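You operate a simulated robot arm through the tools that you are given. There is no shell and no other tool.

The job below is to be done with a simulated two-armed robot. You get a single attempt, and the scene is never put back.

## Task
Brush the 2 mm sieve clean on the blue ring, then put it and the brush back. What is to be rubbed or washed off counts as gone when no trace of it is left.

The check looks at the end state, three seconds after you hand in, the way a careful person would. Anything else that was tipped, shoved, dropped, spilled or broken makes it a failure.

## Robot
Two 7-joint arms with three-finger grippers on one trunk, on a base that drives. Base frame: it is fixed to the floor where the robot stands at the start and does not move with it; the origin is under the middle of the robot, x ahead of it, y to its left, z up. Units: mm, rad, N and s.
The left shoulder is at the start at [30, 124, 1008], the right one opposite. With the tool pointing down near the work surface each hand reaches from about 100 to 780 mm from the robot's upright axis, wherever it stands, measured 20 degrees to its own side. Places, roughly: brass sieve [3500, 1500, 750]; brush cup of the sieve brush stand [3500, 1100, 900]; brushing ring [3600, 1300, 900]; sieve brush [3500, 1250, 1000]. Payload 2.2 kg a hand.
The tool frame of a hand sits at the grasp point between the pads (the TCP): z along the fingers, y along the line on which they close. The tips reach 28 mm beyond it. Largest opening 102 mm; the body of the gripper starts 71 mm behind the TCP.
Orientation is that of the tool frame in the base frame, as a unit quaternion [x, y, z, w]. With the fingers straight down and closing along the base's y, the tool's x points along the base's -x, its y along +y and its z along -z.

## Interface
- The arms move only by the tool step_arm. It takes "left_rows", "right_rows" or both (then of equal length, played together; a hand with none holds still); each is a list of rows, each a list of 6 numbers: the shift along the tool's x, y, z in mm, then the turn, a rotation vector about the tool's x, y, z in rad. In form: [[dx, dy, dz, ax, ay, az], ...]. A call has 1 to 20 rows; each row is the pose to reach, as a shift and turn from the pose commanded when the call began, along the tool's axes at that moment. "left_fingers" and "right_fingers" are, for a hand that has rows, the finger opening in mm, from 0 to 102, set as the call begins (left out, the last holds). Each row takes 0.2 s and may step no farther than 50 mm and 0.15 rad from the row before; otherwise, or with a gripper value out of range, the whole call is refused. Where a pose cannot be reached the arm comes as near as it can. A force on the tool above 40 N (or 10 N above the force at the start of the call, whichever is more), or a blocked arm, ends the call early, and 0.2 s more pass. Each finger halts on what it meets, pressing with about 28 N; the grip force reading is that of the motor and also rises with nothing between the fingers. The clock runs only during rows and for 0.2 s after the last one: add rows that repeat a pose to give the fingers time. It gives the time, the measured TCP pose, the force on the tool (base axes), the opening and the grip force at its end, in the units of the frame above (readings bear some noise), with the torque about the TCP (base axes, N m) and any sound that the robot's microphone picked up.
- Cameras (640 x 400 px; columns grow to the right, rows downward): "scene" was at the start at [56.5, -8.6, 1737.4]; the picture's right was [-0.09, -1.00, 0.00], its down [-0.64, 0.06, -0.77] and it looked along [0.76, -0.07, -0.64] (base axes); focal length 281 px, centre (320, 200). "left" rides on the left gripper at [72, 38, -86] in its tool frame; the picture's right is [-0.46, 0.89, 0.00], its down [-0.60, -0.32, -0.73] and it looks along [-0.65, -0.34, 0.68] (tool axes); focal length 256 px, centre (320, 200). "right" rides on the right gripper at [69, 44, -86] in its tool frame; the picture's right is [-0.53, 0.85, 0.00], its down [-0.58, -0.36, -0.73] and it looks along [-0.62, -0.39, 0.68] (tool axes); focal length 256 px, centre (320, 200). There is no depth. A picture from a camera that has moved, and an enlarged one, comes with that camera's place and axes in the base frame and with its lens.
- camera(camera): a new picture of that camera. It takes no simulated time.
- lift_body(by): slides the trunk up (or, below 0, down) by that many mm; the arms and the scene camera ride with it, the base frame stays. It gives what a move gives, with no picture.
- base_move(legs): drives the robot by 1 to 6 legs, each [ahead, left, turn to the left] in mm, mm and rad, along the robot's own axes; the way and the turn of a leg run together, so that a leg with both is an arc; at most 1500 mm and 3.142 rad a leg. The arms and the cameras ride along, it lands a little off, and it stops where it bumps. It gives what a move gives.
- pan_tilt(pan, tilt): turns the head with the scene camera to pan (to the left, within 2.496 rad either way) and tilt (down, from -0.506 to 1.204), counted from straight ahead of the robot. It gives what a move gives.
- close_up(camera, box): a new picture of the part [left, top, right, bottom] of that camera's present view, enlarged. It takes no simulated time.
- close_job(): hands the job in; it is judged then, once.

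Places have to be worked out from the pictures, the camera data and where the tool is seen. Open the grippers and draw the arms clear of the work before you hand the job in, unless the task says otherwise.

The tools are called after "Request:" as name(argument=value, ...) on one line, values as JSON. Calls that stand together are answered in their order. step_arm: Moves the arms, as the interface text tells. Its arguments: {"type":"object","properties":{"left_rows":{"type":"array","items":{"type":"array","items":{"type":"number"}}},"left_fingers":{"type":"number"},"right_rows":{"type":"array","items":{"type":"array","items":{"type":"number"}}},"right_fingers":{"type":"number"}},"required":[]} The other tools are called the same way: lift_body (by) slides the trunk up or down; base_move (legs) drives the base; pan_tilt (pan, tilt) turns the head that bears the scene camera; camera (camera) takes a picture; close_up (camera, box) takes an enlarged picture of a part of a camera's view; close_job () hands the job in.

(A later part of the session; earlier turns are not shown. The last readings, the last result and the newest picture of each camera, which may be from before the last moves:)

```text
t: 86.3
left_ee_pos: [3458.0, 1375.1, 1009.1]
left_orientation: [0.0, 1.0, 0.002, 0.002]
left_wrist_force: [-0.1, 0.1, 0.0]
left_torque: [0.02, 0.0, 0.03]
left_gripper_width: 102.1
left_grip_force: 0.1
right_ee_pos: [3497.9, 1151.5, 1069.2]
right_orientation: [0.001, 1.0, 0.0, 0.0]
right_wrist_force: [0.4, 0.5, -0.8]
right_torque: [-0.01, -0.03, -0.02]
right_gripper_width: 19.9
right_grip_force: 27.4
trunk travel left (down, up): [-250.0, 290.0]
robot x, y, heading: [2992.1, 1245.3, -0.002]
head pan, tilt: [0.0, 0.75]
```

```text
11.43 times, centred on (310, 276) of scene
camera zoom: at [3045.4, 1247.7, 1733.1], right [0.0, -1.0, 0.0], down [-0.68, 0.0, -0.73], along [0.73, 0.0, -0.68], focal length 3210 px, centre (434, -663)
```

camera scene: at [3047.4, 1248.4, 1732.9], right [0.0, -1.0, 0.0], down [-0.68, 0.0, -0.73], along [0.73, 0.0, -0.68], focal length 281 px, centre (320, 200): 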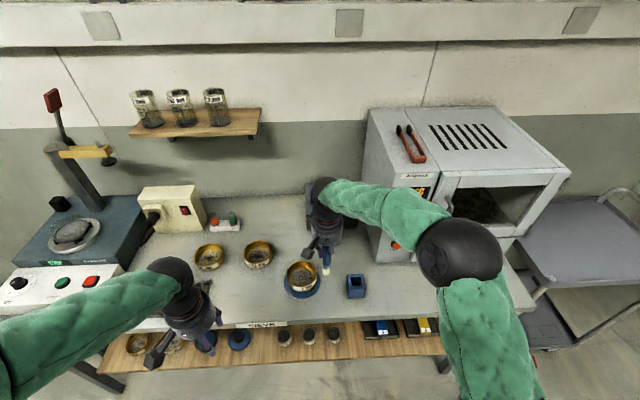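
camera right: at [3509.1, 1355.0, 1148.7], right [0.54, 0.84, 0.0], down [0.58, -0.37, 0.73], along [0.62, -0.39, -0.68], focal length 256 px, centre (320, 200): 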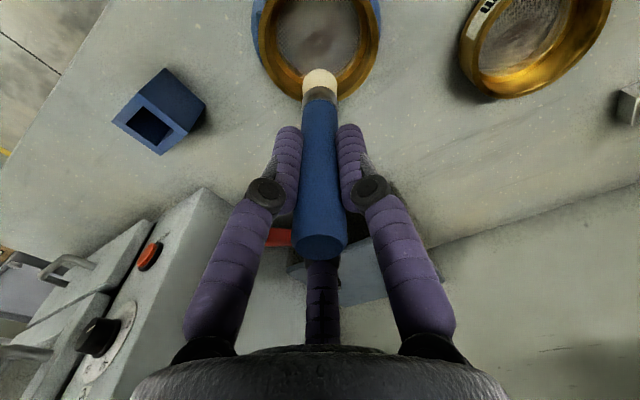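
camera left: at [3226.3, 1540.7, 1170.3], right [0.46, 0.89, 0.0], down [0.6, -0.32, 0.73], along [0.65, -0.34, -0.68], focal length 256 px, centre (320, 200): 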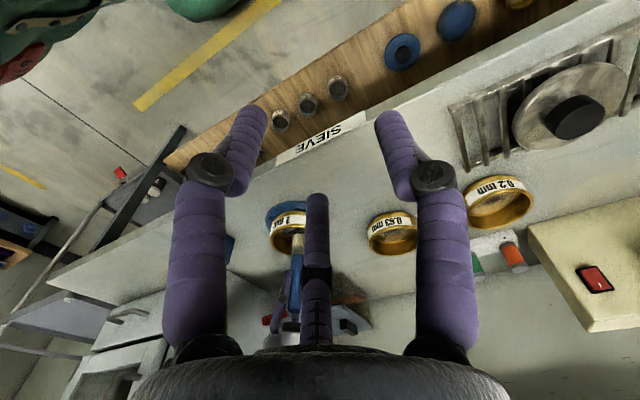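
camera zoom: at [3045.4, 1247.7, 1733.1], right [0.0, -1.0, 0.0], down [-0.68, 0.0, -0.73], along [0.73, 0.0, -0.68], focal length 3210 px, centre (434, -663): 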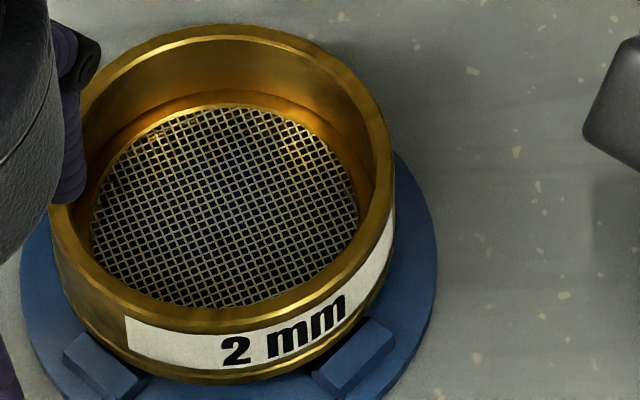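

No dark residue remains in the middle. To be sure about the mesh's edges I raise the left camera for a steeper look.

Request:
step_arm(left_rows=[[-20, -12, -35, 0, 0, 0], [-42, -25, -71, 0, 0, 0], [-42, -25, -71, 0, 0, 0]])

Request:
close_up(camera="left", box=[260, 70, 380, 190])

Request:
close_up(camera="left", box=[285, 95, 355, 150])

```text
t: 87.1
left_ee_pos: [3504.0, 1349.0, 1081.0]
left_orientation: [0.0, 1.0, 0.001, 0.003]
left_wrist_force: [-0.2, 0.5, 0.7]
left_torque: [0.01, -0.03, 0.0]
left_gripper_width: 102.2
left_grip_force: 0.1
right_ee_pos: [3499.7, 1150.7, 1067.8]
right_orientation: [0.0, 1.0, 0.0, 0.0]
right_wrist_force: [0.2, -0.3, -0.4]
right_torque: [0.0, 0.0, -0.03]
right_gripper_width: 19.9
right_grip_force: 28.1
trunk travel left (down, up): [-250.0, 290.0]
robot x, y, heading: [2994.8, 1249.3, -0.004]
head pan, tilt: [0.0, 0.75]
```

```text
3.33 times, centred on (320, 130) of left
camera zoom: at [3429.8, 1386.0, 1166.9], right [0.46, 0.89, 0.0], down [0.6, -0.32, 0.73], along [0.65, -0.34, -0.68], focal length 853 px, centre (320, 433)
```

zoom: 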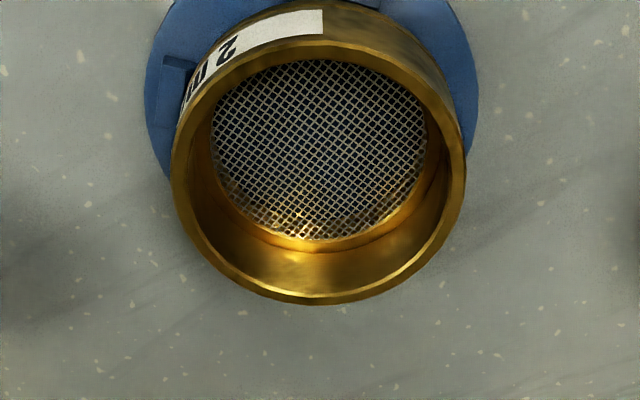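

```text
7.27 times, centred on (320, 122) of left
camera zoom: at [3429.8, 1386.0, 1166.9], right [0.46, 0.89, 0.0], down [0.6, -0.32, 0.73], along [0.65, -0.34, -0.68], focal length 1862 px, centre (320, 764)
```

zoom: 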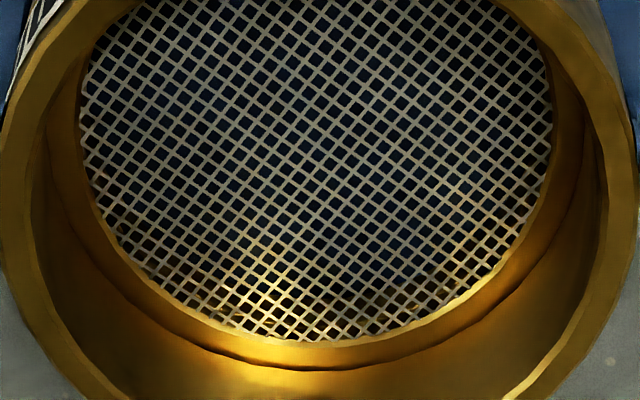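

Only golden reflections show at the far side, but a brown tinge near the mesh edge can't be excluded. I'll do a second, much gentler pass over the whole mesh. I withdraw the left hand, then bring the brush back over the sieve (centre now about (3581, 1312)).

Request:
step_arm(left_rows=[[35, 26, 0, 0, 0, 0], [70, 52, 0, 0, 0, 0], [105, 79, 0, 0, 0, 0], [140, 105, 0, 0, 0, 0], [175, 131, 0, 0, 0, 0], [204, 154, 0, 0, 0, 0], [204, 154, 0, 0, 0, 0]], left_fingers=60)

Request:
step_arm(right_rows=[[-20, 40, 0, 0, 0, 0], [-40, 80, 0, 0, 0, 0], [-60, 120, 0, 0, 0, 0], [-80, 160, 0, 0, 0, 0], [-80, 161, 30, 0, 0, 0], [-80, 161, 60, 0, 0, 0], [-80, 161, 78, 0, 0, 0], [-80, 161, 78, 0, 0, 0]])

Request:
close_up(camera="right", box=[220, 0, 420, 140])

Request:
close_up(camera="scene", box=[280, 240, 350, 300])

```text
t: 88.7
left_ee_pos: [3300.5, 1506.1, 1084.0]
left_orientation: [0.0, 1.0, 0.002, 0.001]
left_wrist_force: [-0.2, 0.7, 0.3]
left_torque: [0.01, -0.04, 0.01]
left_gripper_width: 60.0
left_grip_force: 0.1
right_ee_pos: [3500.4, 1150.9, 1069.1]
right_orientation: [0.001, 1.0, 0.001, 0.0]
right_wrist_force: [0.3, 0.0, -0.4]
right_torque: [0.0, 0.03, 0.02]
right_gripper_width: 19.8
right_grip_force: 28.2
trunk travel left (down, up): [-250.0, 290.0]
robot x, y, heading: [2995.8, 1249.6, -0.002]
head pan, tilt: [0.0, 0.75]
```

```text
t: 90.5
left_ee_pos: [3301.4, 1505.2, 1084.1]
left_orientation: [0.0, 1.0, 0.001, 0.002]
left_wrist_force: [-0.1, 0.3, -0.2]
left_torque: [-0.02, 0.0, 0.0]
left_gripper_width: 60.2
left_grip_force: 0.1
right_ee_pos: [3578.7, 1315.4, 988.7]
right_orientation: [0.0, 1.0, 0.0, 0.001]
right_wrist_force: [0.0, -0.4, 0.0]
right_torque: [0.03, 0.02, 0.01]
right_gripper_width: 19.9
right_grip_force: 28.1
trunk travel left (down, up): [-250.0, 290.0]
robot x, y, heading: [2991.8, 1250.0, -0.004]
head pan, tilt: [0.0, 0.75]
```

```text
2.86 times, centred on (320, 70) of right
camera zoom: at [3509.1, 1359.3, 1075.4], right [0.54, 0.84, 0.0], down [0.58, -0.36, 0.73], along [0.62, -0.39, -0.68], focal length 731 px, centre (320, 571)
```

zoom: 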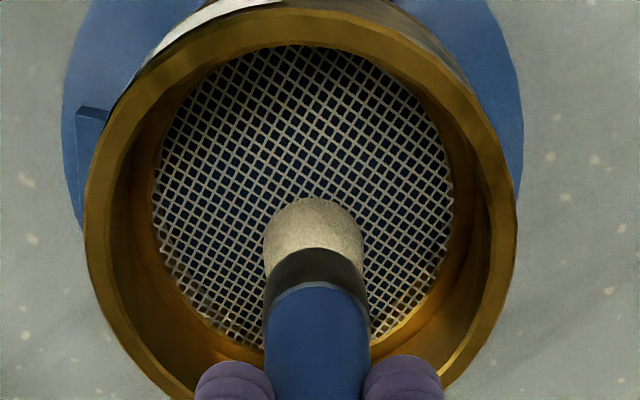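

```text
6.67 times, centred on (315, 270) of scene
camera zoom: at [3046.8, 1248.0, 1733.0], right [0.0, -1.0, 0.0], down [-0.68, 0.0, -0.73], along [0.73, 0.0, -0.68], focal length 1872 px, centre (353, -267)
```

zoom: 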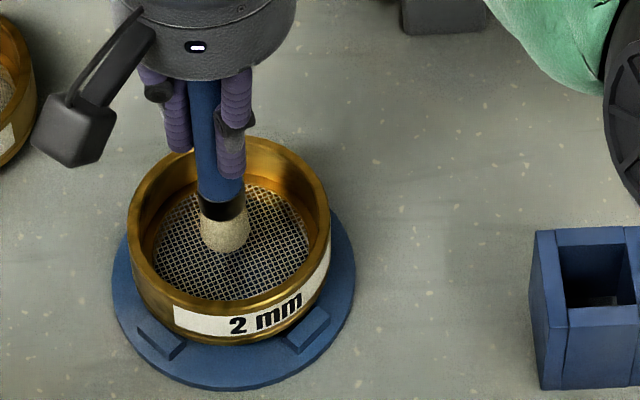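

The mesh looks evenly clean here too. I make the light second pass anyway, and first find light contact.

Request:
step_arm(right_rows=[[0, 0, 4, 0, 0, 0], [0, 0, 8, 0, 0, 0], [0, 0, 10, 0, 0, 0], [0, 0, 10, 0, 0, 0]])

Request:
step_arm(right_rows=[[0, 0, 1, 0, 0, 0], [0, 0, 1, 0, 0, 0], [0, 0, 1, 0, 0, 0]])

```text
t: 91.5
left_ee_pos: [3300.7, 1505.5, 1083.6]
left_orientation: [0.0, 1.0, 0.001, 0.002]
left_wrist_force: [0.3, 0.2, 0.6]
left_torque: [0.0, 0.0, 0.01]
left_gripper_width: 60.0
left_grip_force: 0.1
right_ee_pos: [3578.0, 1315.1, 979.6]
right_orientation: [0.0, 1.0, -0.001, 0.0]
right_wrist_force: [0.1, 0.1, 0.0]
right_torque: [0.02, -0.01, -0.02]
right_gripper_width: 20.0
right_grip_force: 27.9
trunk travel left (down, up): [-250.0, 290.0]
robot x, y, heading: [2994.5, 1250.6, 0.001]
head pan, tilt: [0.0, 0.75]
```

```text
t: 92.3
left_ee_pos: [3301.1, 1506.8, 1084.5]
left_orientation: [0.0, 1.0, 0.001, 0.002]
left_wrist_force: [1.0, 1.3, 0.8]
left_torque: [-0.01, -0.06, 0.02]
left_gripper_width: 60.0
left_grip_force: 0.0
right_ee_pos: [3579.2, 1314.3, 978.2]
right_orientation: [0.001, 1.0, 0.0, 0.001]
right_wrist_force: [-0.3, -0.6, -0.6]
right_torque: [-0.02, 0.0, 0.0]
right_gripper_width: 19.7
right_grip_force: 28.0
trunk travel left (down, up): [-250.0, 290.0]
robot x, y, heading: [2993.7, 1245.5, -0.0]
head pan, tilt: [0.0, 0.75]
```

There's no contact yet. I lower 1 mm at a time.

Request:
step_arm(right_rows=[[0, 0, 1, 0, 0, 0], [0, 0, 1, 0, 0, 0]])

Request:
step_arm(right_rows=[[0, 0, 1, 0, 0, 0], [0, 0, 1, 0, 0, 0]])

```text
t: 92.9
left_ee_pos: [3300.5, 1505.6, 1084.2]
left_orientation: [0.001, 1.0, 0.001, 0.001]
left_wrist_force: [-0.4, -0.3, -0.3]
left_torque: [-0.04, -0.02, -0.01]
left_gripper_width: 60.1
left_grip_force: 0.1
right_ee_pos: [3577.3, 1314.5, 977.2]
right_orientation: [0.0, 1.0, 0.0, 0.0]
right_wrist_force: [0.6, 0.3, 0.5]
right_torque: [0.01, -0.01, 0.0]
right_gripper_width: 20.0
right_grip_force: 28.6
trunk travel left (down, up): [-250.0, 290.0]
robot x, y, heading: [2989.8, 1249.6, -0.004]
head pan, tilt: [0.0, 0.75]
```

```text
t: 93.5
left_ee_pos: [3301.3, 1505.4, 1083.8]
left_orientation: [0.0, 1.0, 0.001, 0.002]
left_wrist_force: [-0.3, -0.7, -0.4]
left_torque: [0.02, 0.0, 0.02]
left_gripper_width: 60.0
left_grip_force: 0.0
right_ee_pos: [3577.5, 1314.2, 977.2]
right_orientation: [0.001, 1.0, 0.0, 0.0]
right_wrist_force: [-0.9, -0.8, 0.1]
right_torque: [-0.03, 0.03, -0.02]
right_gripper_width: 19.8
right_grip_force: 28.7
trunk travel left (down, up): [-250.0, 290.0]
robot x, y, heading: [2991.8, 1248.7, -0.004]
head pan, tilt: [0.0, 0.75]
```

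Still no contact, so the sieve has settled a little lower or the brush slid slightly in the grip. I continue in small rows.

Request:
step_arm(right_rows=[[0, 0, 1, 0, 0, 0], [0, 0, 2, 0, 0, 0], [0, 0, 2, 0, 0, 0]])

Request:
step_arm(right_rows=[[0, 0, 1, 0, 0, 0], [0, 0, 1, 0, 0, 0]])

Request:
close_up(camera="scene", box=[280, 240, 350, 300])

```text
t: 94.3
left_ee_pos: [3300.2, 1505.9, 1084.1]
left_orientation: [0.0, 1.0, 0.001, 0.002]
left_wrist_force: [0.3, -0.3, 0.3]
left_torque: [0.02, 0.01, 0.02]
left_gripper_width: 59.9
left_grip_force: 0.1
right_ee_pos: [3576.1, 1314.7, 975.7]
right_orientation: [0.001, 1.0, 0.001, 0.002]
right_wrist_force: [-2.1, -2.9, 11.3]
right_torque: [-0.25, 0.1, 0.01]
right_gripper_width: 20.3
right_grip_force: 28.0
trunk travel left (down, up): [-250.0, 290.0]
robot x, y, heading: [2991.3, 1251.3, 0.002]
head pan, tilt: [0.0, 0.75]
```

```text
t: 94.9
left_ee_pos: [3300.6, 1505.7, 1085.5]
left_orientation: [-0.001, 1.0, 0.001, 0.003]
left_wrist_force: [1.2, -1.0, 0.0]
left_torque: [0.02, 0.0, 0.02]
left_gripper_width: 59.8
left_grip_force: 0.0
right_ee_pos: [3577.2, 1314.7, 976.6]
right_orientation: [0.0, 1.0, 0.0, 0.002]
right_wrist_force: [-1.9, -1.0, 20.1]
right_torque: [-0.01, -0.02, 0.0]
right_gripper_width: 19.6
right_grip_force: 28.1
trunk travel left (down, up): [-250.0, 290.0]
robot x, y, heading: [2992.5, 1249.5, -0.004]
head pan, tilt: [0.0, 0.75]
```

```text
6.67 times, centred on (315, 270) of scene
camera zoom: at [3044.6, 1247.4, 1733.2], right [0.0, -1.0, 0.0], down [-0.68, 0.0, -0.73], along [0.73, 0.0, -0.68], focal length 1872 px, centre (353, -267)
```

zoom: 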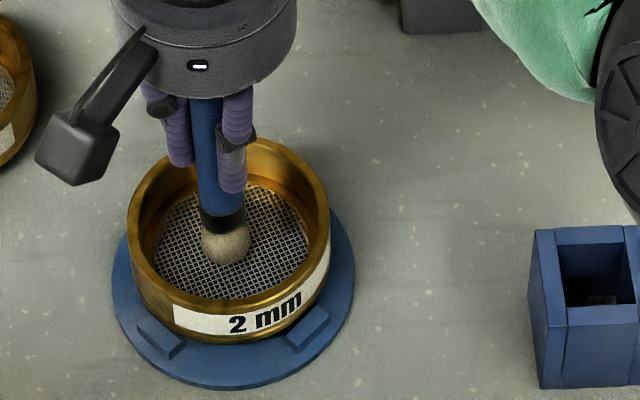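

Contact again, now pressing 20 N with about 9 N/mm stiffness. I ease off 2 mm to about 2 N and sweep circles of 20 and 10 mm around the mesh's centre, which lies about 8 mm further forward.

Request:
step_arm(right_rows=[[0, 0, -2.1, 0, 0, 0], [12, -3, -2.1, 0, 0, 0], [6.1, 11.1, -2.1, 0, 0, 0], [-8, 17, -2.1, 0, 0, 0], [-22.1, 11.1, -2.1, 0, 0, 0], [-28, -3, -2.1, 0, 0, 0], [-22.1, -17.1, -2.1, 0, 0, 0], [-8, -23, -2.1, 0, 0, 0], [6.1, -17.1, -2.1, 0, 0, 0], [12, -3, -2.1, 0, 0, 0], [2, -3, -2.1, 0, 0, 0], [-1, 4, -2.1, 0, 0, 0], [-8, 7, -2.1, 0, 0, 0], [-15, 4, -2.1, 0, 0, 0], [-18, -3, -2.1, 0, 0, 0], [-15, -10, -2.1, 0, 0, 0], [-8, -13, -2.1, 0, 0, 0], [-1, -10, -2.1, 0, 0, 0], [-8, -3, -2.1, 0, 0, 0]])

Request:
close_up(camera="scene", box=[280, 240, 350, 300])

```text
t: 98.9
left_ee_pos: [3302.1, 1507.6, 1083.9]
left_orientation: [-0.001, 1.0, 0.001, 0.002]
left_wrist_force: [-0.4, 1.7, -0.4]
left_torque: [-0.03, 0.0, 0.0]
left_gripper_width: 59.9
left_grip_force: 0.1
right_ee_pos: [3585.0, 1312.6, 974.7]
right_orientation: [0.001, 1.0, 0.0, -0.001]
right_wrist_force: [-0.1, 0.5, 0.1]
right_torque: [-0.03, 0.04, 0.03]
right_gripper_width: 24.5
right_grip_force: 28.4
trunk travel left (down, up): [-250.0, 290.0]
robot x, y, heading: [2994.0, 1247.8, -0.003]
head pan, tilt: [0.0, 0.75]
```

```text
6.67 times, centred on (315, 270) of scene
camera zoom: at [3047.5, 1248.1, 1732.9], right [0.0, -1.0, 0.0], down [-0.68, 0.0, -0.73], along [0.73, 0.0, -0.68], focal length 1872 px, centre (353, -267)
```

zoom: 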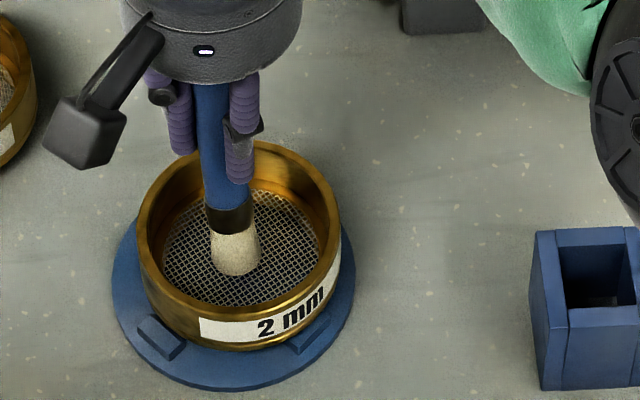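

The grip width went from 20 to 24.5, so the brush has canted a bit in the fingers, and the sieve moved slightly again. I lift the brush clear and look at everything.

Request:
step_arm(right_rows=[[0, 0, -10, 0, 0, 0], [0, 0, -40, 0, 0, 0], [0, 0, -80, 0, 0, 0], [0, 0, -95, 0, 0, 0], [0, 0, -95, 0, 0, 0]])

Request:
camera(camera="right")

Request:
close_up(camera="scene", box=[275, 205, 360, 300])

Request:
close_up(camera="right", box=[230, 0, 410, 120])

Request:
close_up(camera="scene", box=[290, 258, 335, 295])

```text
t: 100.1
left_ee_pos: [3301.3, 1507.0, 1084.7]
left_orientation: [0.0, 1.0, 0.001, 0.002]
left_wrist_force: [0.0, 0.5, -0.2]
left_torque: [0.03, 0.01, -0.05]
left_gripper_width: 60.0
left_grip_force: 0.1
right_ee_pos: [3584.7, 1311.5, 1071.6]
right_orientation: [0.0, 1.0, 0.0, 0.0]
right_wrist_force: [0.5, 0.7, -0.5]
right_torque: [0.0, -0.01, -0.05]
right_gripper_width: 24.4
right_grip_force: 27.9
trunk travel left (down, up): [-250.0, 290.0]
robot x, y, heading: [2991.8, 1247.6, -0.002]
head pan, tilt: [0.0, 0.75]
```

```text
taken
camera right: at [3516.9, 1355.4, 1158.1], right [0.54, 0.84, 0.0], down [0.58, -0.37, 0.73], along [0.62, -0.39, -0.68], focal length 256 px, centre (320, 200)
```

right: 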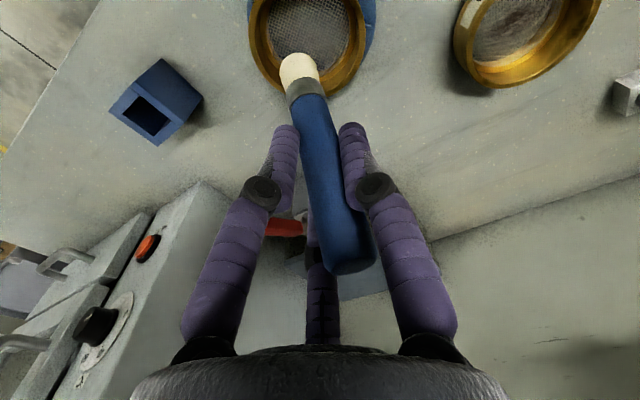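

```text
4.21 times, centred on (318, 252) of scene
camera zoom: at [3046.6, 1247.7, 1733.0], right [0.0, -1.0, 0.0], down [-0.68, 0.0, -0.73], along [0.73, 0.0, -0.68], focal length 1182 px, centre (330, -21)
```

zoom: 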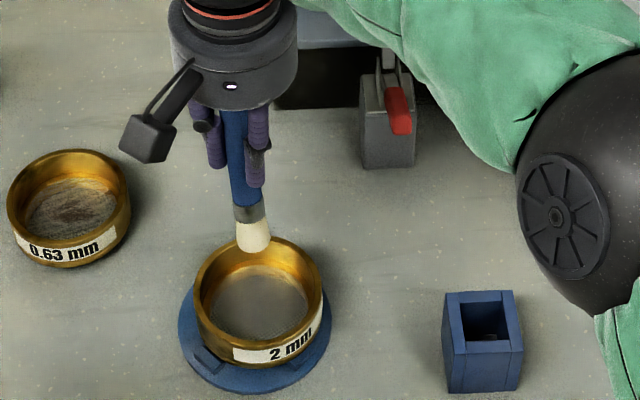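

```text
3.33 times, centred on (320, 60) of right
camera zoom: at [3516.9, 1355.4, 1158.1], right [0.54, 0.84, 0.0], down [0.58, -0.37, 0.73], along [0.62, -0.39, -0.68], focal length 853 px, centre (320, 667)
```

zoom: 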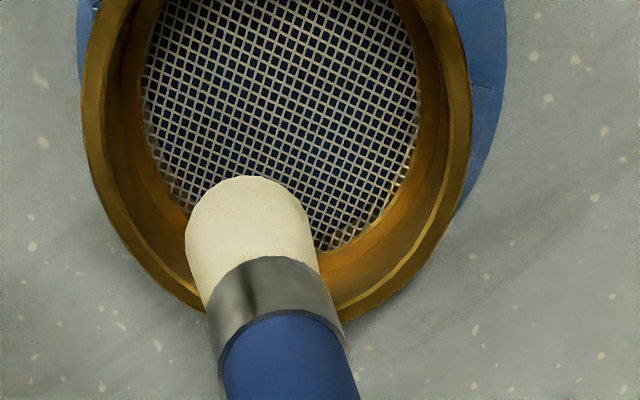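

```text
10.81 times, centred on (312, 276) of scene
camera zoom: at [3046.6, 1247.7, 1733.0], right [0.0, -1.0, 0.0], down [-0.68, 0.0, -0.73], along [0.73, 0.0, -0.68], focal length 3036 px, centre (401, -627)
```

zoom: 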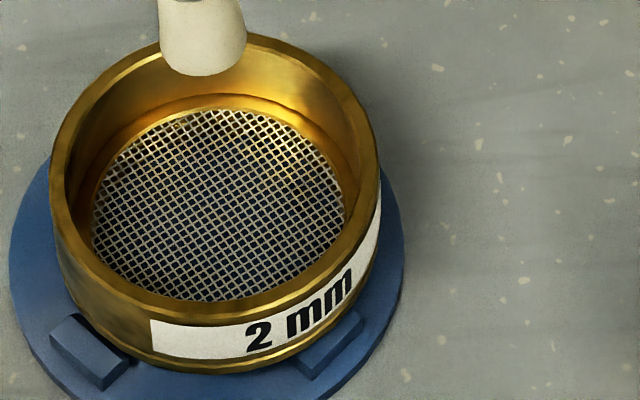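

The mesh shows no residue from either camera, only brass reflections. The brush now tilts about 0.22 rad in the grip (tip towards -y). I carry it back over to the cup side while rotating the hand to make the brush upright again, then check.

Request:
step_arm(right_rows=[[10, -40, 0, -0.05, 0, 0], [20, -80, 0, -0.1, 0, 0], [30, -120, 0, -0.15, 0, 0], [40, -155, 0, -0.2, 0, 0], [49, -182, 0, -0.22, 0, 0], [49, -182, 0, -0.22, 0, 0]])

Request:
close_up(camera="scene", box=[310, 190, 400, 310])

Request:
camera(camera="right")

Request:
close_up(camera="scene", box=[290, 258, 335, 295])

```text
t: 101.5
left_ee_pos: [3301.2, 1507.1, 1083.7]
left_orientation: [0.0, 1.0, 0.0, 0.002]
left_wrist_force: [-0.3, -0.1, -0.2]
left_torque: [-0.02, 0.04, 0.02]
left_gripper_width: 60.1
left_grip_force: 0.0
right_ee_pos: [3538.3, 1128.7, 1070.7]
right_orientation: [0.0, 0.994, 0.11, 0.0]
right_wrist_force: [-0.9, 0.7, -0.2]
right_torque: [-0.01, 0.02, 0.0]
right_gripper_width: 23.9
right_grip_force: 27.8
trunk travel left (down, up): [-250.0, 290.0]
robot x, y, heading: [2989.1, 1250.8, -0.002]
head pan, tilt: [0.0, 0.75]
```

```text
3.33 times, centred on (355, 250) of scene
camera zoom: at [3047.2, 1248.3, 1733.0], right [0.0, -1.0, 0.0], down [-0.68, 0.0, -0.73], along [0.73, 0.0, -0.68], focal length 936 px, centre (203, 33)
```

zoom: 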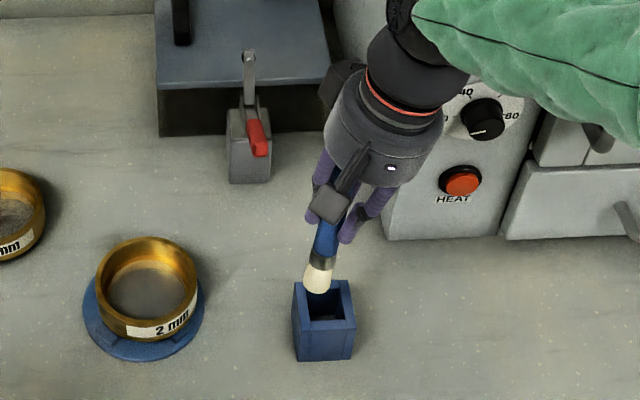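

```text
taken
camera right: at [3469.5, 1152.9, 1164.6], right [0.53, 0.82, 0.18], down [0.58, -0.52, 0.63], along [0.62, -0.23, -0.75], focal length 256 px, centre (320, 200)
```

right: 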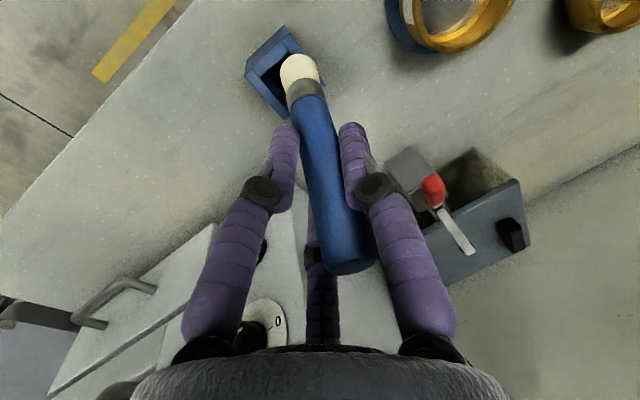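

```text
10.81 times, centred on (312, 276) of scene
camera zoom: at [3047.2, 1248.3, 1733.0], right [0.0, -1.0, 0.0], down [-0.68, 0.0, -0.73], along [0.73, 0.0, -0.68], focal length 3036 px, centre (401, -627)
```

zoom: 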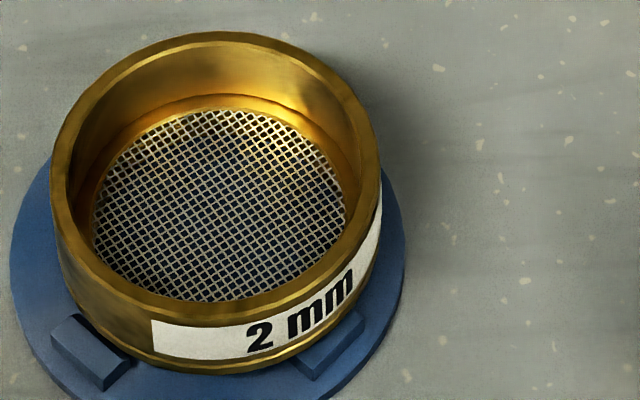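

The brush is nearly upright, but over-corrected: the tip is about 10 mm to +y of the TCP. I rotate back 0.1 rad and re-check.

Request:
step_arm(right_rows=[[0, 0, 0, 0.05, 0, 0], [0, 0, 0, 0.1, 0, 0], [0, 0, 0, 0.1, 0, 0]])

Request:
close_up(camera="scene", box=[320, 220, 385, 310])

Request:
close_up(camera="right", box=[220, 0, 400, 280])

Request:
camera(camera="left")

```text
t: 102.3
left_ee_pos: [3300.9, 1506.6, 1084.8]
left_orientation: [0.0, 1.0, 0.001, 0.003]
left_wrist_force: [-0.9, -1.0, -1.3]
left_torque: [0.02, 0.01, -0.02]
left_gripper_width: 60.0
left_grip_force: 0.1
right_ee_pos: [3536.8, 1130.2, 1071.7]
right_orientation: [0.002, 0.998, 0.061, 0.0]
right_wrist_force: [-0.1, -0.1, -0.2]
right_torque: [-0.01, -0.02, 0.02]
right_gripper_width: 24.0
right_grip_force: 27.5
trunk travel left (down, up): [-250.0, 290.0]
robot x, y, heading: [2988.1, 1249.8, 0.001]
head pan, tilt: [0.0, 0.75]
```

```text
4.44 times, centred on (352, 265) of scene
camera zoom: at [3046.8, 1247.6, 1733.0], right [0.0, -1.0, 0.0], down [-0.68, 0.0, -0.73], along [0.73, 0.0, -0.68], focal length 1248 px, centre (176, -89)
```

zoom: 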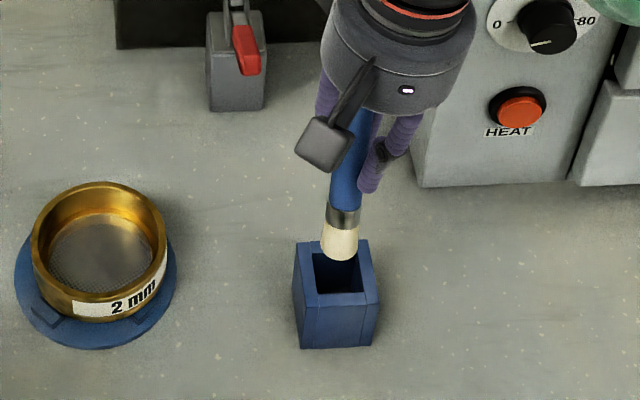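

```text
1.43 times, centred on (310, 140) of right
camera zoom: at [3467.9, 1162.5, 1162.1], right [0.54, 0.84, 0.1], down [0.58, -0.45, 0.68], along [0.62, -0.31, -0.72], focal length 366 px, centre (334, 286)
```

zoom: 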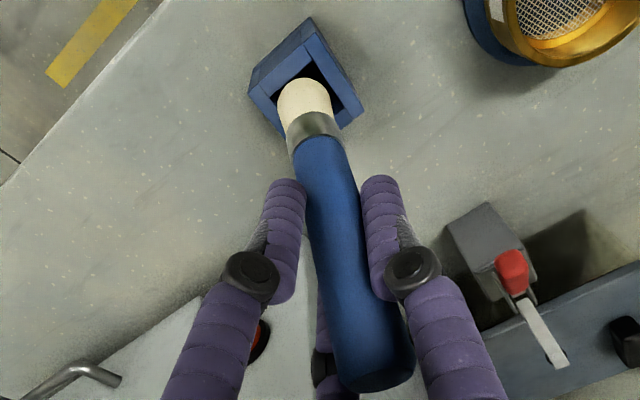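

```text
taken
camera left: at [3227.7, 1543.1, 1169.5], right [0.46, 0.89, 0.0], down [0.6, -0.32, 0.73], along [0.65, -0.34, -0.68], focal length 256 px, centre (320, 200)
```

left: 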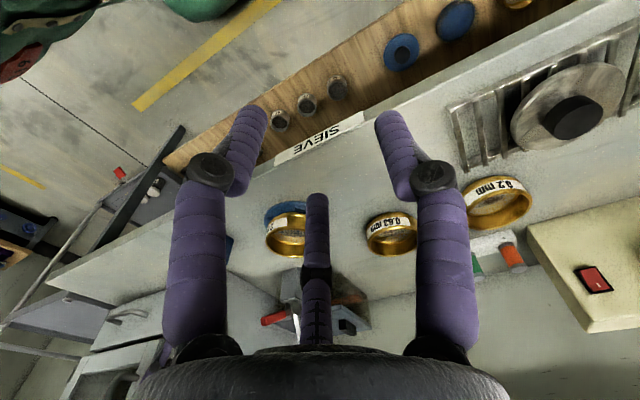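

In the y direction the brush is now upright. The tip leans about 7 mm towards me, so I tilt the hand 0.065 rad about its y axis, shift 2 mm to the right, and compare with the cup's opening again.

Request:
step_arm(right_rows=[[0, -2, 0, 0, -0.035, 0], [0, -2, 0, 0, -0.065, 0], [0, -2, 0, 0, -0.065, 0]])

Request:
close_up(camera="scene", box=[330, 240, 380, 300])

Request:
close_up(camera="right", box=[240, 0, 400, 120])

```text
t: 103.1
left_ee_pos: [3301.9, 1506.6, 1083.7]
left_orientation: [0.0, 1.0, 0.001, 0.001]
left_wrist_force: [0.0, 0.2, 0.2]
left_torque: [0.0, 0.01, -0.04]
left_gripper_width: 59.9
left_grip_force: 0.1
right_ee_pos: [3536.9, 1126.8, 1069.8]
right_orientation: [0.002, 0.998, 0.06, 0.032]
right_wrist_force: [-0.3, 0.1, -1.2]
right_torque: [0.0, -0.02, 0.02]
right_gripper_width: 24.6
right_grip_force: 28.1
trunk travel left (down, up): [-250.0, 290.0]
robot x, y, heading: [2990.1, 1250.1, -0.003]
head pan, tilt: [0.0, 0.75]
```

```text
6.67 times, centred on (355, 270) of scene
camera zoom: at [3046.9, 1247.6, 1733.0], right [0.0, -1.0, 0.0], down [-0.68, 0.0, -0.73], along [0.73, 0.0, -0.68], focal length 1872 px, centre (87, -267)
```

zoom: 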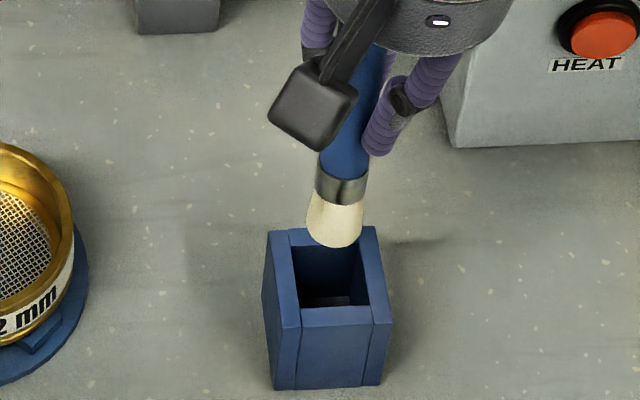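

```text
3.33 times, centred on (320, 60) of right
camera zoom: at [3462.2, 1161.3, 1157.0], right [0.53, 0.83, 0.14], down [0.53, -0.45, 0.72], along [0.66, -0.31, -0.68], focal length 853 px, centre (320, 667)
```

zoom: 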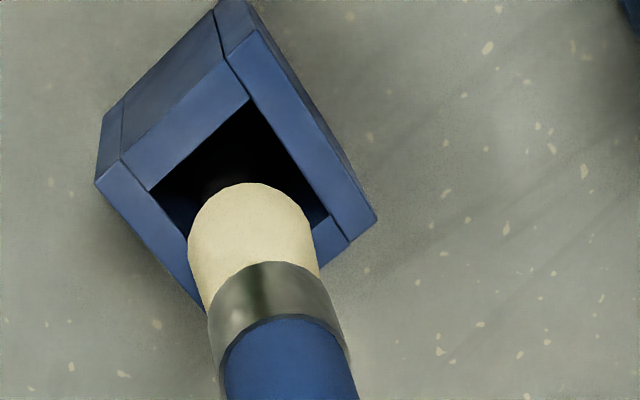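

The opening is about 33 mm and the bristles about 26 mm, so I have around 3 mm clearance each way. I lower to just above the cup and compare directly.

Request:
step_arm(right_rows=[[0, 0, 0, 0, 0, 0], [0, 0, 0, 0, 0, 0]])

Request:
step_arm(right_rows=[[0.6, -3.4, 10, 0, 0, 0], [1.2, -5, 20, 0, 0, 0], [1.9, -6, 30, 0, 0, 0], [1.9, -6, 30, 0, 0, 0]])

Request:
close_up(camera="scene", box=[330, 240, 380, 300])

Request:
close_up(camera="right", box=[240, 0, 400, 120])

```text
t: 103.7
left_ee_pos: [3301.9, 1506.5, 1083.3]
left_orientation: [0.0, 1.0, 0.001, 0.002]
left_wrist_force: [0.2, 0.5, 0.4]
left_torque: [0.05, 0.0, 0.02]
left_gripper_width: 60.2
left_grip_force: 0.0
right_ee_pos: [3536.2, 1127.3, 1071.9]
right_orientation: [0.002, 0.998, 0.059, 0.033]
right_wrist_force: [-0.3, 0.0, 0.1]
right_torque: [-0.04, -0.03, -0.02]
right_gripper_width: 24.1
right_grip_force: 28.2
trunk travel left (down, up): [-250.0, 290.0]
robot x, y, heading: [2991.9, 1246.3, -0.004]
head pan, tilt: [0.0, 0.75]
```

```text
t: 104.7
left_ee_pos: [3301.0, 1505.8, 1085.0]
left_orientation: [0.001, 1.0, 0.001, 0.002]
left_wrist_force: [0.6, -0.2, -0.7]
left_torque: [0.01, 0.0, -0.01]
left_gripper_width: 60.1
left_grip_force: 0.0
right_ee_pos: [3535.8, 1124.6, 1039.9]
right_orientation: [0.002, 0.998, 0.059, 0.032]
right_wrist_force: [0.1, 0.4, -0.8]
right_torque: [-0.02, 0.0, -0.01]
right_gripper_width: 23.7
right_grip_force: 27.6
trunk travel left (down, up): [-250.0, 290.0]
robot x, y, heading: [2993.5, 1245.5, -0.0]
head pan, tilt: [0.0, 0.75]
```

```text
6.67 times, centred on (355, 270) of scene
camera zoom: at [3046.7, 1247.7, 1733.0], right [0.0, -1.0, 0.0], down [-0.68, 0.0, -0.73], along [0.73, 0.0, -0.68], focal length 1872 px, centre (87, -267)
```

zoom: 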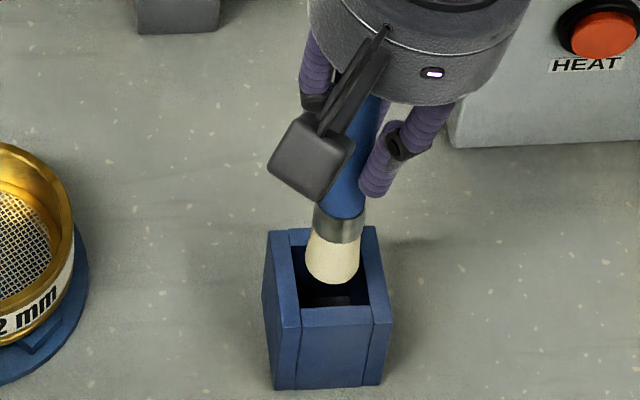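

```text
3.33 times, centred on (320, 60) of right
camera zoom: at [3461.6, 1159.7, 1125.7], right [0.53, 0.83, 0.14], down [0.53, -0.45, 0.72], along [0.66, -0.31, -0.68], focal length 853 px, centre (320, 667)
```

zoom: 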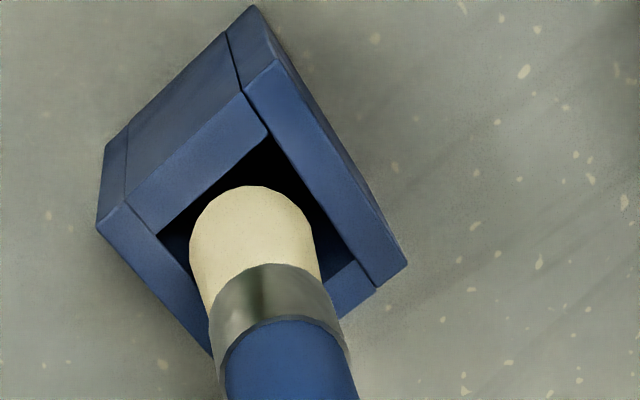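

The bristles are centred on the opening in both views. I descend straight down 40 mm in 10 mm rows, allowing for the hand's tilt.

Request:
step_arm(right_rows=[[0.64, -1.18, 9.9, 0, 0, 0], [1.27, -2.36, 19.8, 0, 0, 0], [1.91, -3.54, 29.8, 0, 0, 0], [2.55, -4.72, 39.7, 0, 0, 0], [2.55, -4.72, 39.7, 0, 0, 0]])

Request:
close_up(camera="scene", box=[330, 240, 380, 300])

Request:
close_up(camera="right", box=[240, 0, 400, 120])

```text
t: 105.9
left_ee_pos: [3300.6, 1507.2, 1084.1]
left_orientation: [0.0, 1.0, 0.001, 0.003]
left_wrist_force: [-0.2, -0.3, -0.8]
left_torque: [0.0, 0.02, 0.0]
left_gripper_width: 59.9
left_grip_force: 0.0
right_ee_pos: [3540.6, 1125.8, 1007.5]
right_orientation: [0.004, 0.997, 0.061, 0.039]
right_wrist_force: [-2.4, -0.6, 8.9]
right_torque: [-0.04, 0.4, -0.02]
right_gripper_width: 25.1
right_grip_force: 27.9
trunk travel left (down, up): [-250.0, 290.0]
robot x, y, heading: [2992.6, 1248.0, -0.004]
head pan, tilt: [0.0, 0.75]
stopped in row 5 (right hand): the force on the tool passed its limit at 40 N (the readings are from after the stop); the commanded pose is now the measured one
```

```text
6.67 times, centred on (355, 270) of scene
camera zoom: at [3046.1, 1247.7, 1732.8], right [0.0, -1.0, 0.0], down [-0.68, 0.0, -0.73], along [0.73, 0.0, -0.68], focal length 1872 px, centre (87, -267)
```

zoom: 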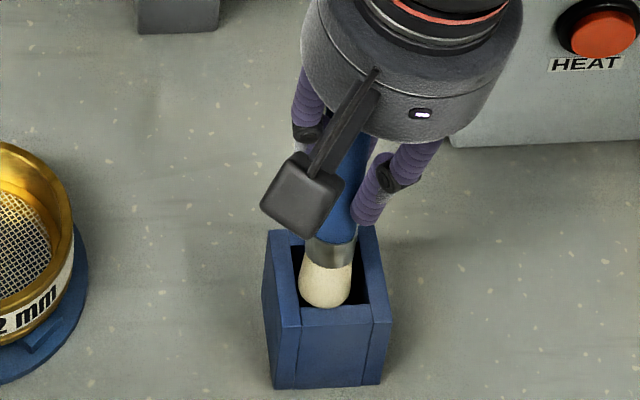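

```text
3.33 times, centred on (320, 60) of right
camera zoom: at [3466.1, 1159.9, 1092.5], right [0.53, 0.83, 0.15], down [0.51, -0.46, 0.73], along [0.67, -0.31, -0.67], focal length 853 px, centre (320, 667)
```

zoom: 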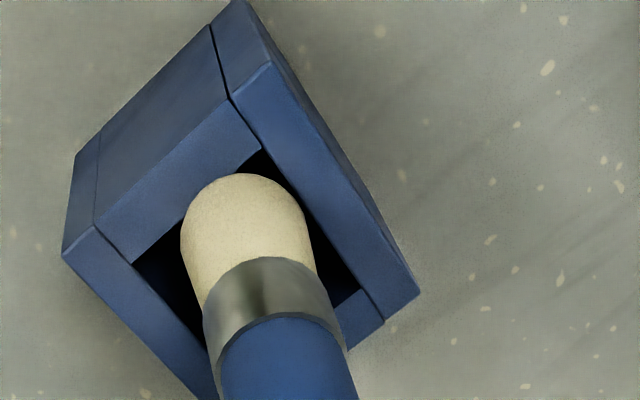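

It caught on the front wall of the cup, which hasn't moved. I rise 20 mm and re-check the tip position.

Request:
step_arm(right_rows=[[-0.6, 1.2, -10, 0, 0, 0], [-1.3, 2.4, -20, 0, 0, 0], [-1.6, 3, -25, 0, 0, 0], [-1.6, 3, -25, 0, 0, 0]])

Request:
close_up(camera="scene", box=[330, 240, 380, 300])

Request:
close_up(camera="right", box=[220, 0, 400, 280])

```text
t: 106.9
left_ee_pos: [3300.6, 1506.2, 1083.8]
left_orientation: [0.0, 1.0, 0.0, 0.003]
left_wrist_force: [-0.9, 0.3, 0.1]
left_torque: [0.02, -0.01, 0.0]
left_gripper_width: 59.9
left_grip_force: 0.1
right_ee_pos: [3541.1, 1125.3, 1031.5]
right_orientation: [0.004, 0.997, 0.061, 0.04]
right_wrist_force: [0.0, 0.1, -0.4]
right_torque: [0.0, -0.03, 0.02]
right_gripper_width: 24.7
right_grip_force: 27.2
trunk travel left (down, up): [-250.0, 290.0]
robot x, y, heading: [2995.4, 1247.6, -0.0]
head pan, tilt: [0.0, 0.75]
```

```text
6.67 times, centred on (355, 270) of scene
camera zoom: at [3046.5, 1247.5, 1733.0], right [0.0, -1.0, 0.0], down [-0.68, 0.0, -0.73], along [0.73, 0.0, -0.68], focal length 1872 px, centre (87, -267)
```

zoom: 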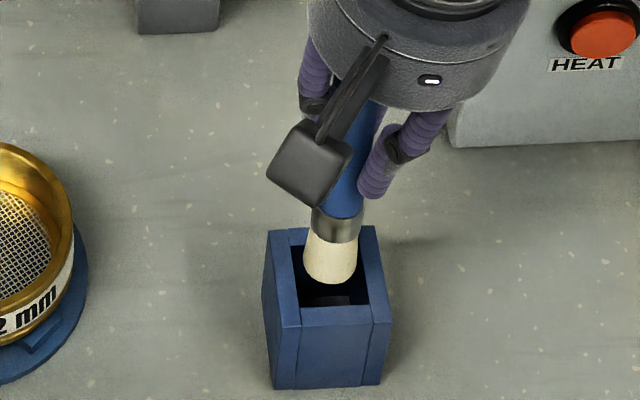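

```text
1.43 times, centred on (310, 140) of right
camera zoom: at [3465.4, 1158.9, 1115.8], right [0.53, 0.83, 0.14], down [0.52, -0.46, 0.72], along [0.67, -0.31, -0.67], focal length 366 px, centre (334, 286)
```

zoom: 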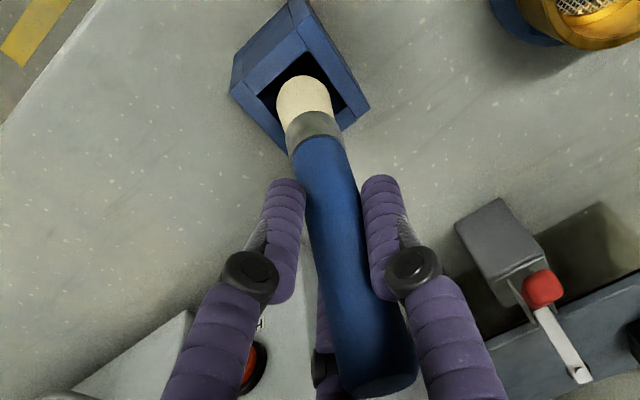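

The brush was pushed around in the grip, so I want a side view. I bring the left hand over with its camera facing the cup, clear of everything.

Request:
step_arm(left_rows=[[-20, -35, 0, 0, 0, 0], [-40, -70, 0, 0, 0, 0], [-60, -105, 0, 0, 0, 0], [-80, -140, 20, 0, 0, 0], [-100, -175, 50, 0, 0, 0], [-119, -206, 84, 0, 0, 0], [-119, -206, 84, 0, 0, 0]], left_fingers=102)

Request:
camera(camera="left")

Request:
close_up(camera="left", box=[190, 170, 310, 330])

```text
refused: row 5 steps farther than a row can; nothing moved
```

```text
taken
camera left: at [3227.4, 1543.0, 1169.6], right [0.46, 0.89, 0.0], down [0.6, -0.32, 0.73], along [0.65, -0.34, -0.68], focal length 256 px, centre (320, 200)
```

left: 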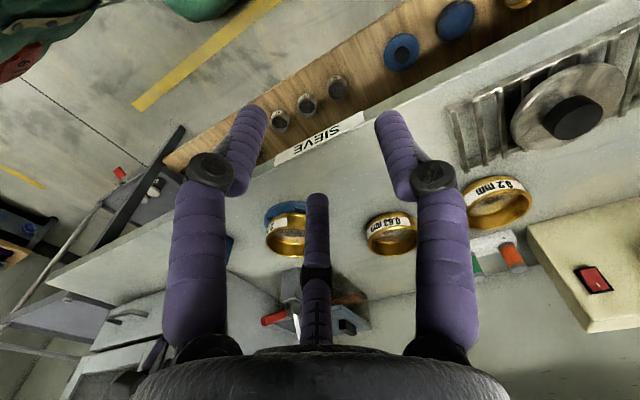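

```text
2.50 times, centred on (250, 250) of left
camera zoom: at [3227.4, 1543.0, 1169.6], right [0.46, 0.89, 0.0], down [0.6, -0.32, 0.73], along [0.65, -0.34, -0.68], focal length 640 px, centre (495, 75)
```

zoom: 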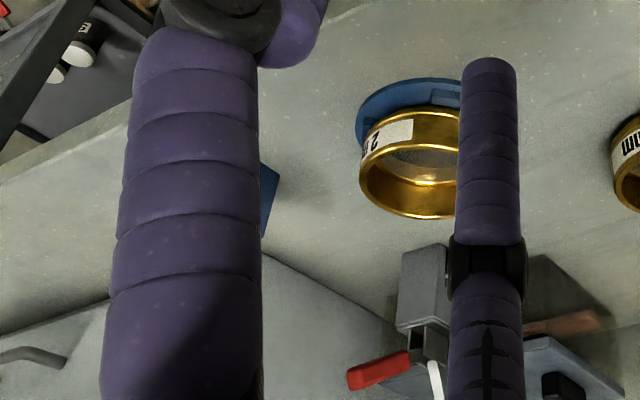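

One row was too long. I repeat the move with smaller steps.

Request:
step_arm(left_rows=[[-20, -35, 10, 0, 0, 0], [-40, -70, 20, 0, 0, 0], [-60, -105, 30, 0, 0, 0], [-80, -140, 45, 0, 0, 0], [-100, -175, 60, 0, 0, 0], [-119, -206, 80, 0, 0, 0], [-119, -206, 80, 0, 0, 0]], left_fingers=102)

Request:
camera(camera="left")

Request:
close_up(camera="left", box=[190, 160, 310, 330])

```text
t: 108.5
left_ee_pos: [3421.3, 1301.1, 1003.9]
left_orientation: [0.0, 1.0, 0.0, 0.003]
left_wrist_force: [-0.2, -0.5, 0.4]
left_torque: [-0.01, -0.01, 0.01]
left_gripper_width: 102.2
left_grip_force: 0.1
right_ee_pos: [3540.7, 1125.6, 1031.8]
right_orientation: [0.004, 0.997, 0.06, 0.041]
right_wrist_force: [-0.6, 1.4, -0.4]
right_torque: [0.02, -0.01, 0.0]
right_gripper_width: 24.3
right_grip_force: 27.9
trunk travel left (down, up): [-250.0, 290.0]
robot x, y, heading: [2993.8, 1251.3, -0.001]
head pan, tilt: [0.0, 0.75]
```

```text
taken
camera left: at [3347.8, 1338.0, 1090.2], right [0.46, 0.89, 0.0], down [0.6, -0.32, 0.73], along [0.65, -0.34, -0.68], focal length 256 px, centre (320, 200)
```

left: 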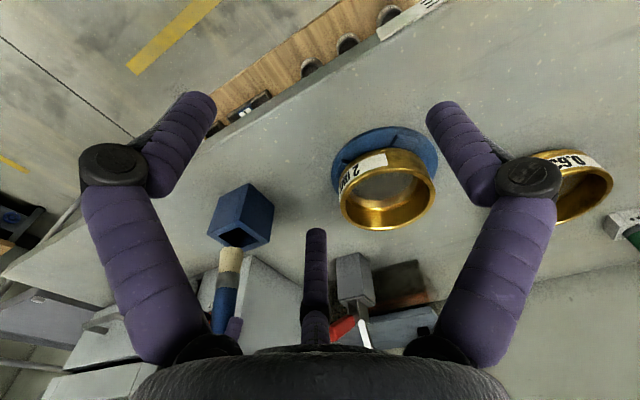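

```text
2.35 times, centred on (250, 245) of left
camera zoom: at [3347.8, 1338.0, 1090.2], right [0.46, 0.89, 0.0], down [0.6, -0.32, 0.73], along [0.65, -0.34, -0.68], focal length 602 px, centre (485, 94)
```

zoom: 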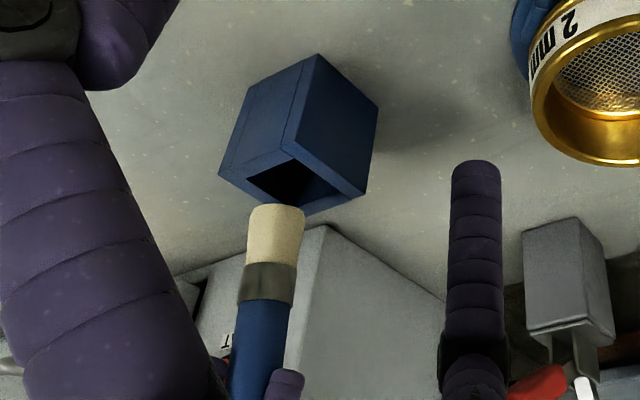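

Comparing tip and cup opening in the same two views, the tip is about 6 mm too near me and 2 mm left. The brush also leans about 0.15 rad towards me. I straighten it by tilting the hand 0.15 rad about its y axis, with a matching shift.

Request:
step_arm(right_rows=[[4, -0.7, -6, 0, -0.075, 0], [8, -1.4, -6, 0, -0.15, 0], [8, -1.4, -6, 0, -0.15, 0]])

Request:
close_up(camera="left", box=[190, 160, 310, 330])

Request:
close_up(camera="scene", box=[330, 240, 380, 300])

Request:
close_up(camera="right", box=[240, 0, 400, 120])

```text
t: 109.3
left_ee_pos: [3421.0, 1301.1, 1004.5]
left_orientation: [0.0, 1.0, 0.001, 0.002]
left_wrist_force: [0.7, 0.5, -0.1]
left_torque: [0.03, -0.01, 0.02]
left_gripper_width: 101.7
left_grip_force: 0.0
right_ee_pos: [3532.1, 1124.6, 1036.1]
right_orientation: [0.008, 0.992, 0.06, 0.114]
right_wrist_force: [0.0, 0.5, -0.5]
right_torque: [0.02, 0.0, 0.01]
right_gripper_width: 24.4
right_grip_force: 28.3
trunk travel left (down, up): [-250.0, 290.0]
robot x, y, heading: [2990.6, 1246.4, -0.007]
head pan, tilt: [0.0, 0.75]
```

```text
2.35 times, centred on (250, 245) of left
camera zoom: at [3348.2, 1338.0, 1090.0], right [0.46, 0.89, 0.0], down [0.6, -0.32, 0.73], along [0.65, -0.34, -0.68], focal length 602 px, centre (485, 94)
```

zoom: 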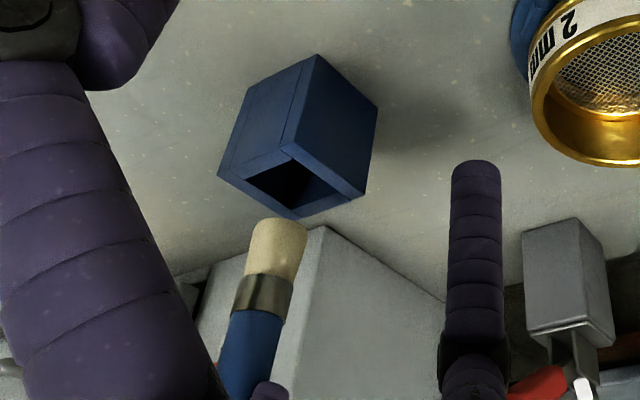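

```text
6.67 times, centred on (355, 270) of scene
camera zoom: at [3046.6, 1247.6, 1733.0], right [0.0, -1.0, 0.0], down [-0.68, 0.0, -0.73], along [0.73, 0.0, -0.68], focal length 1872 px, centre (87, -267)
```

zoom: 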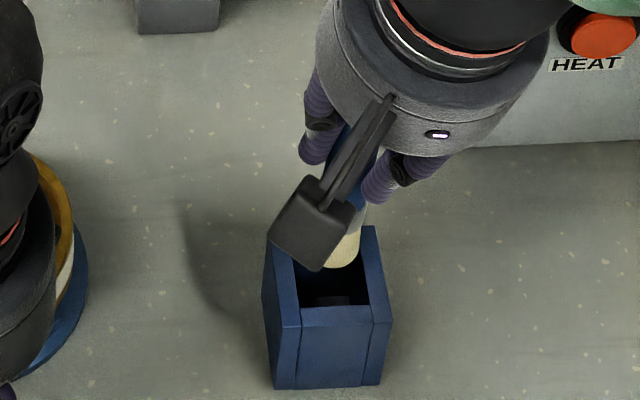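

```text
3.33 times, centred on (320, 60) of right
camera zoom: at [3445.0, 1159.4, 1109.7], right [0.52, 0.82, 0.22], down [0.39, -0.46, 0.79], along [0.76, -0.33, -0.57], focal length 853 px, centre (320, 667)
```

zoom: 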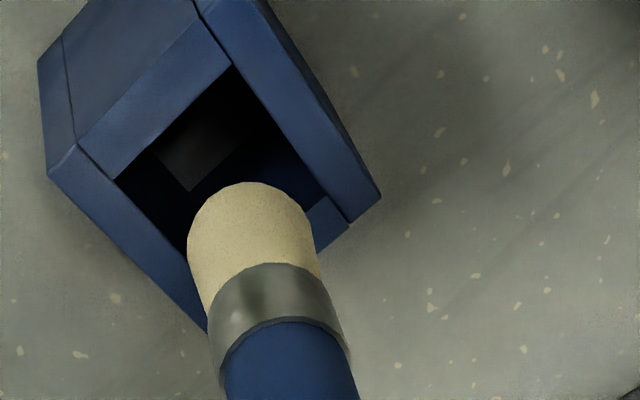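

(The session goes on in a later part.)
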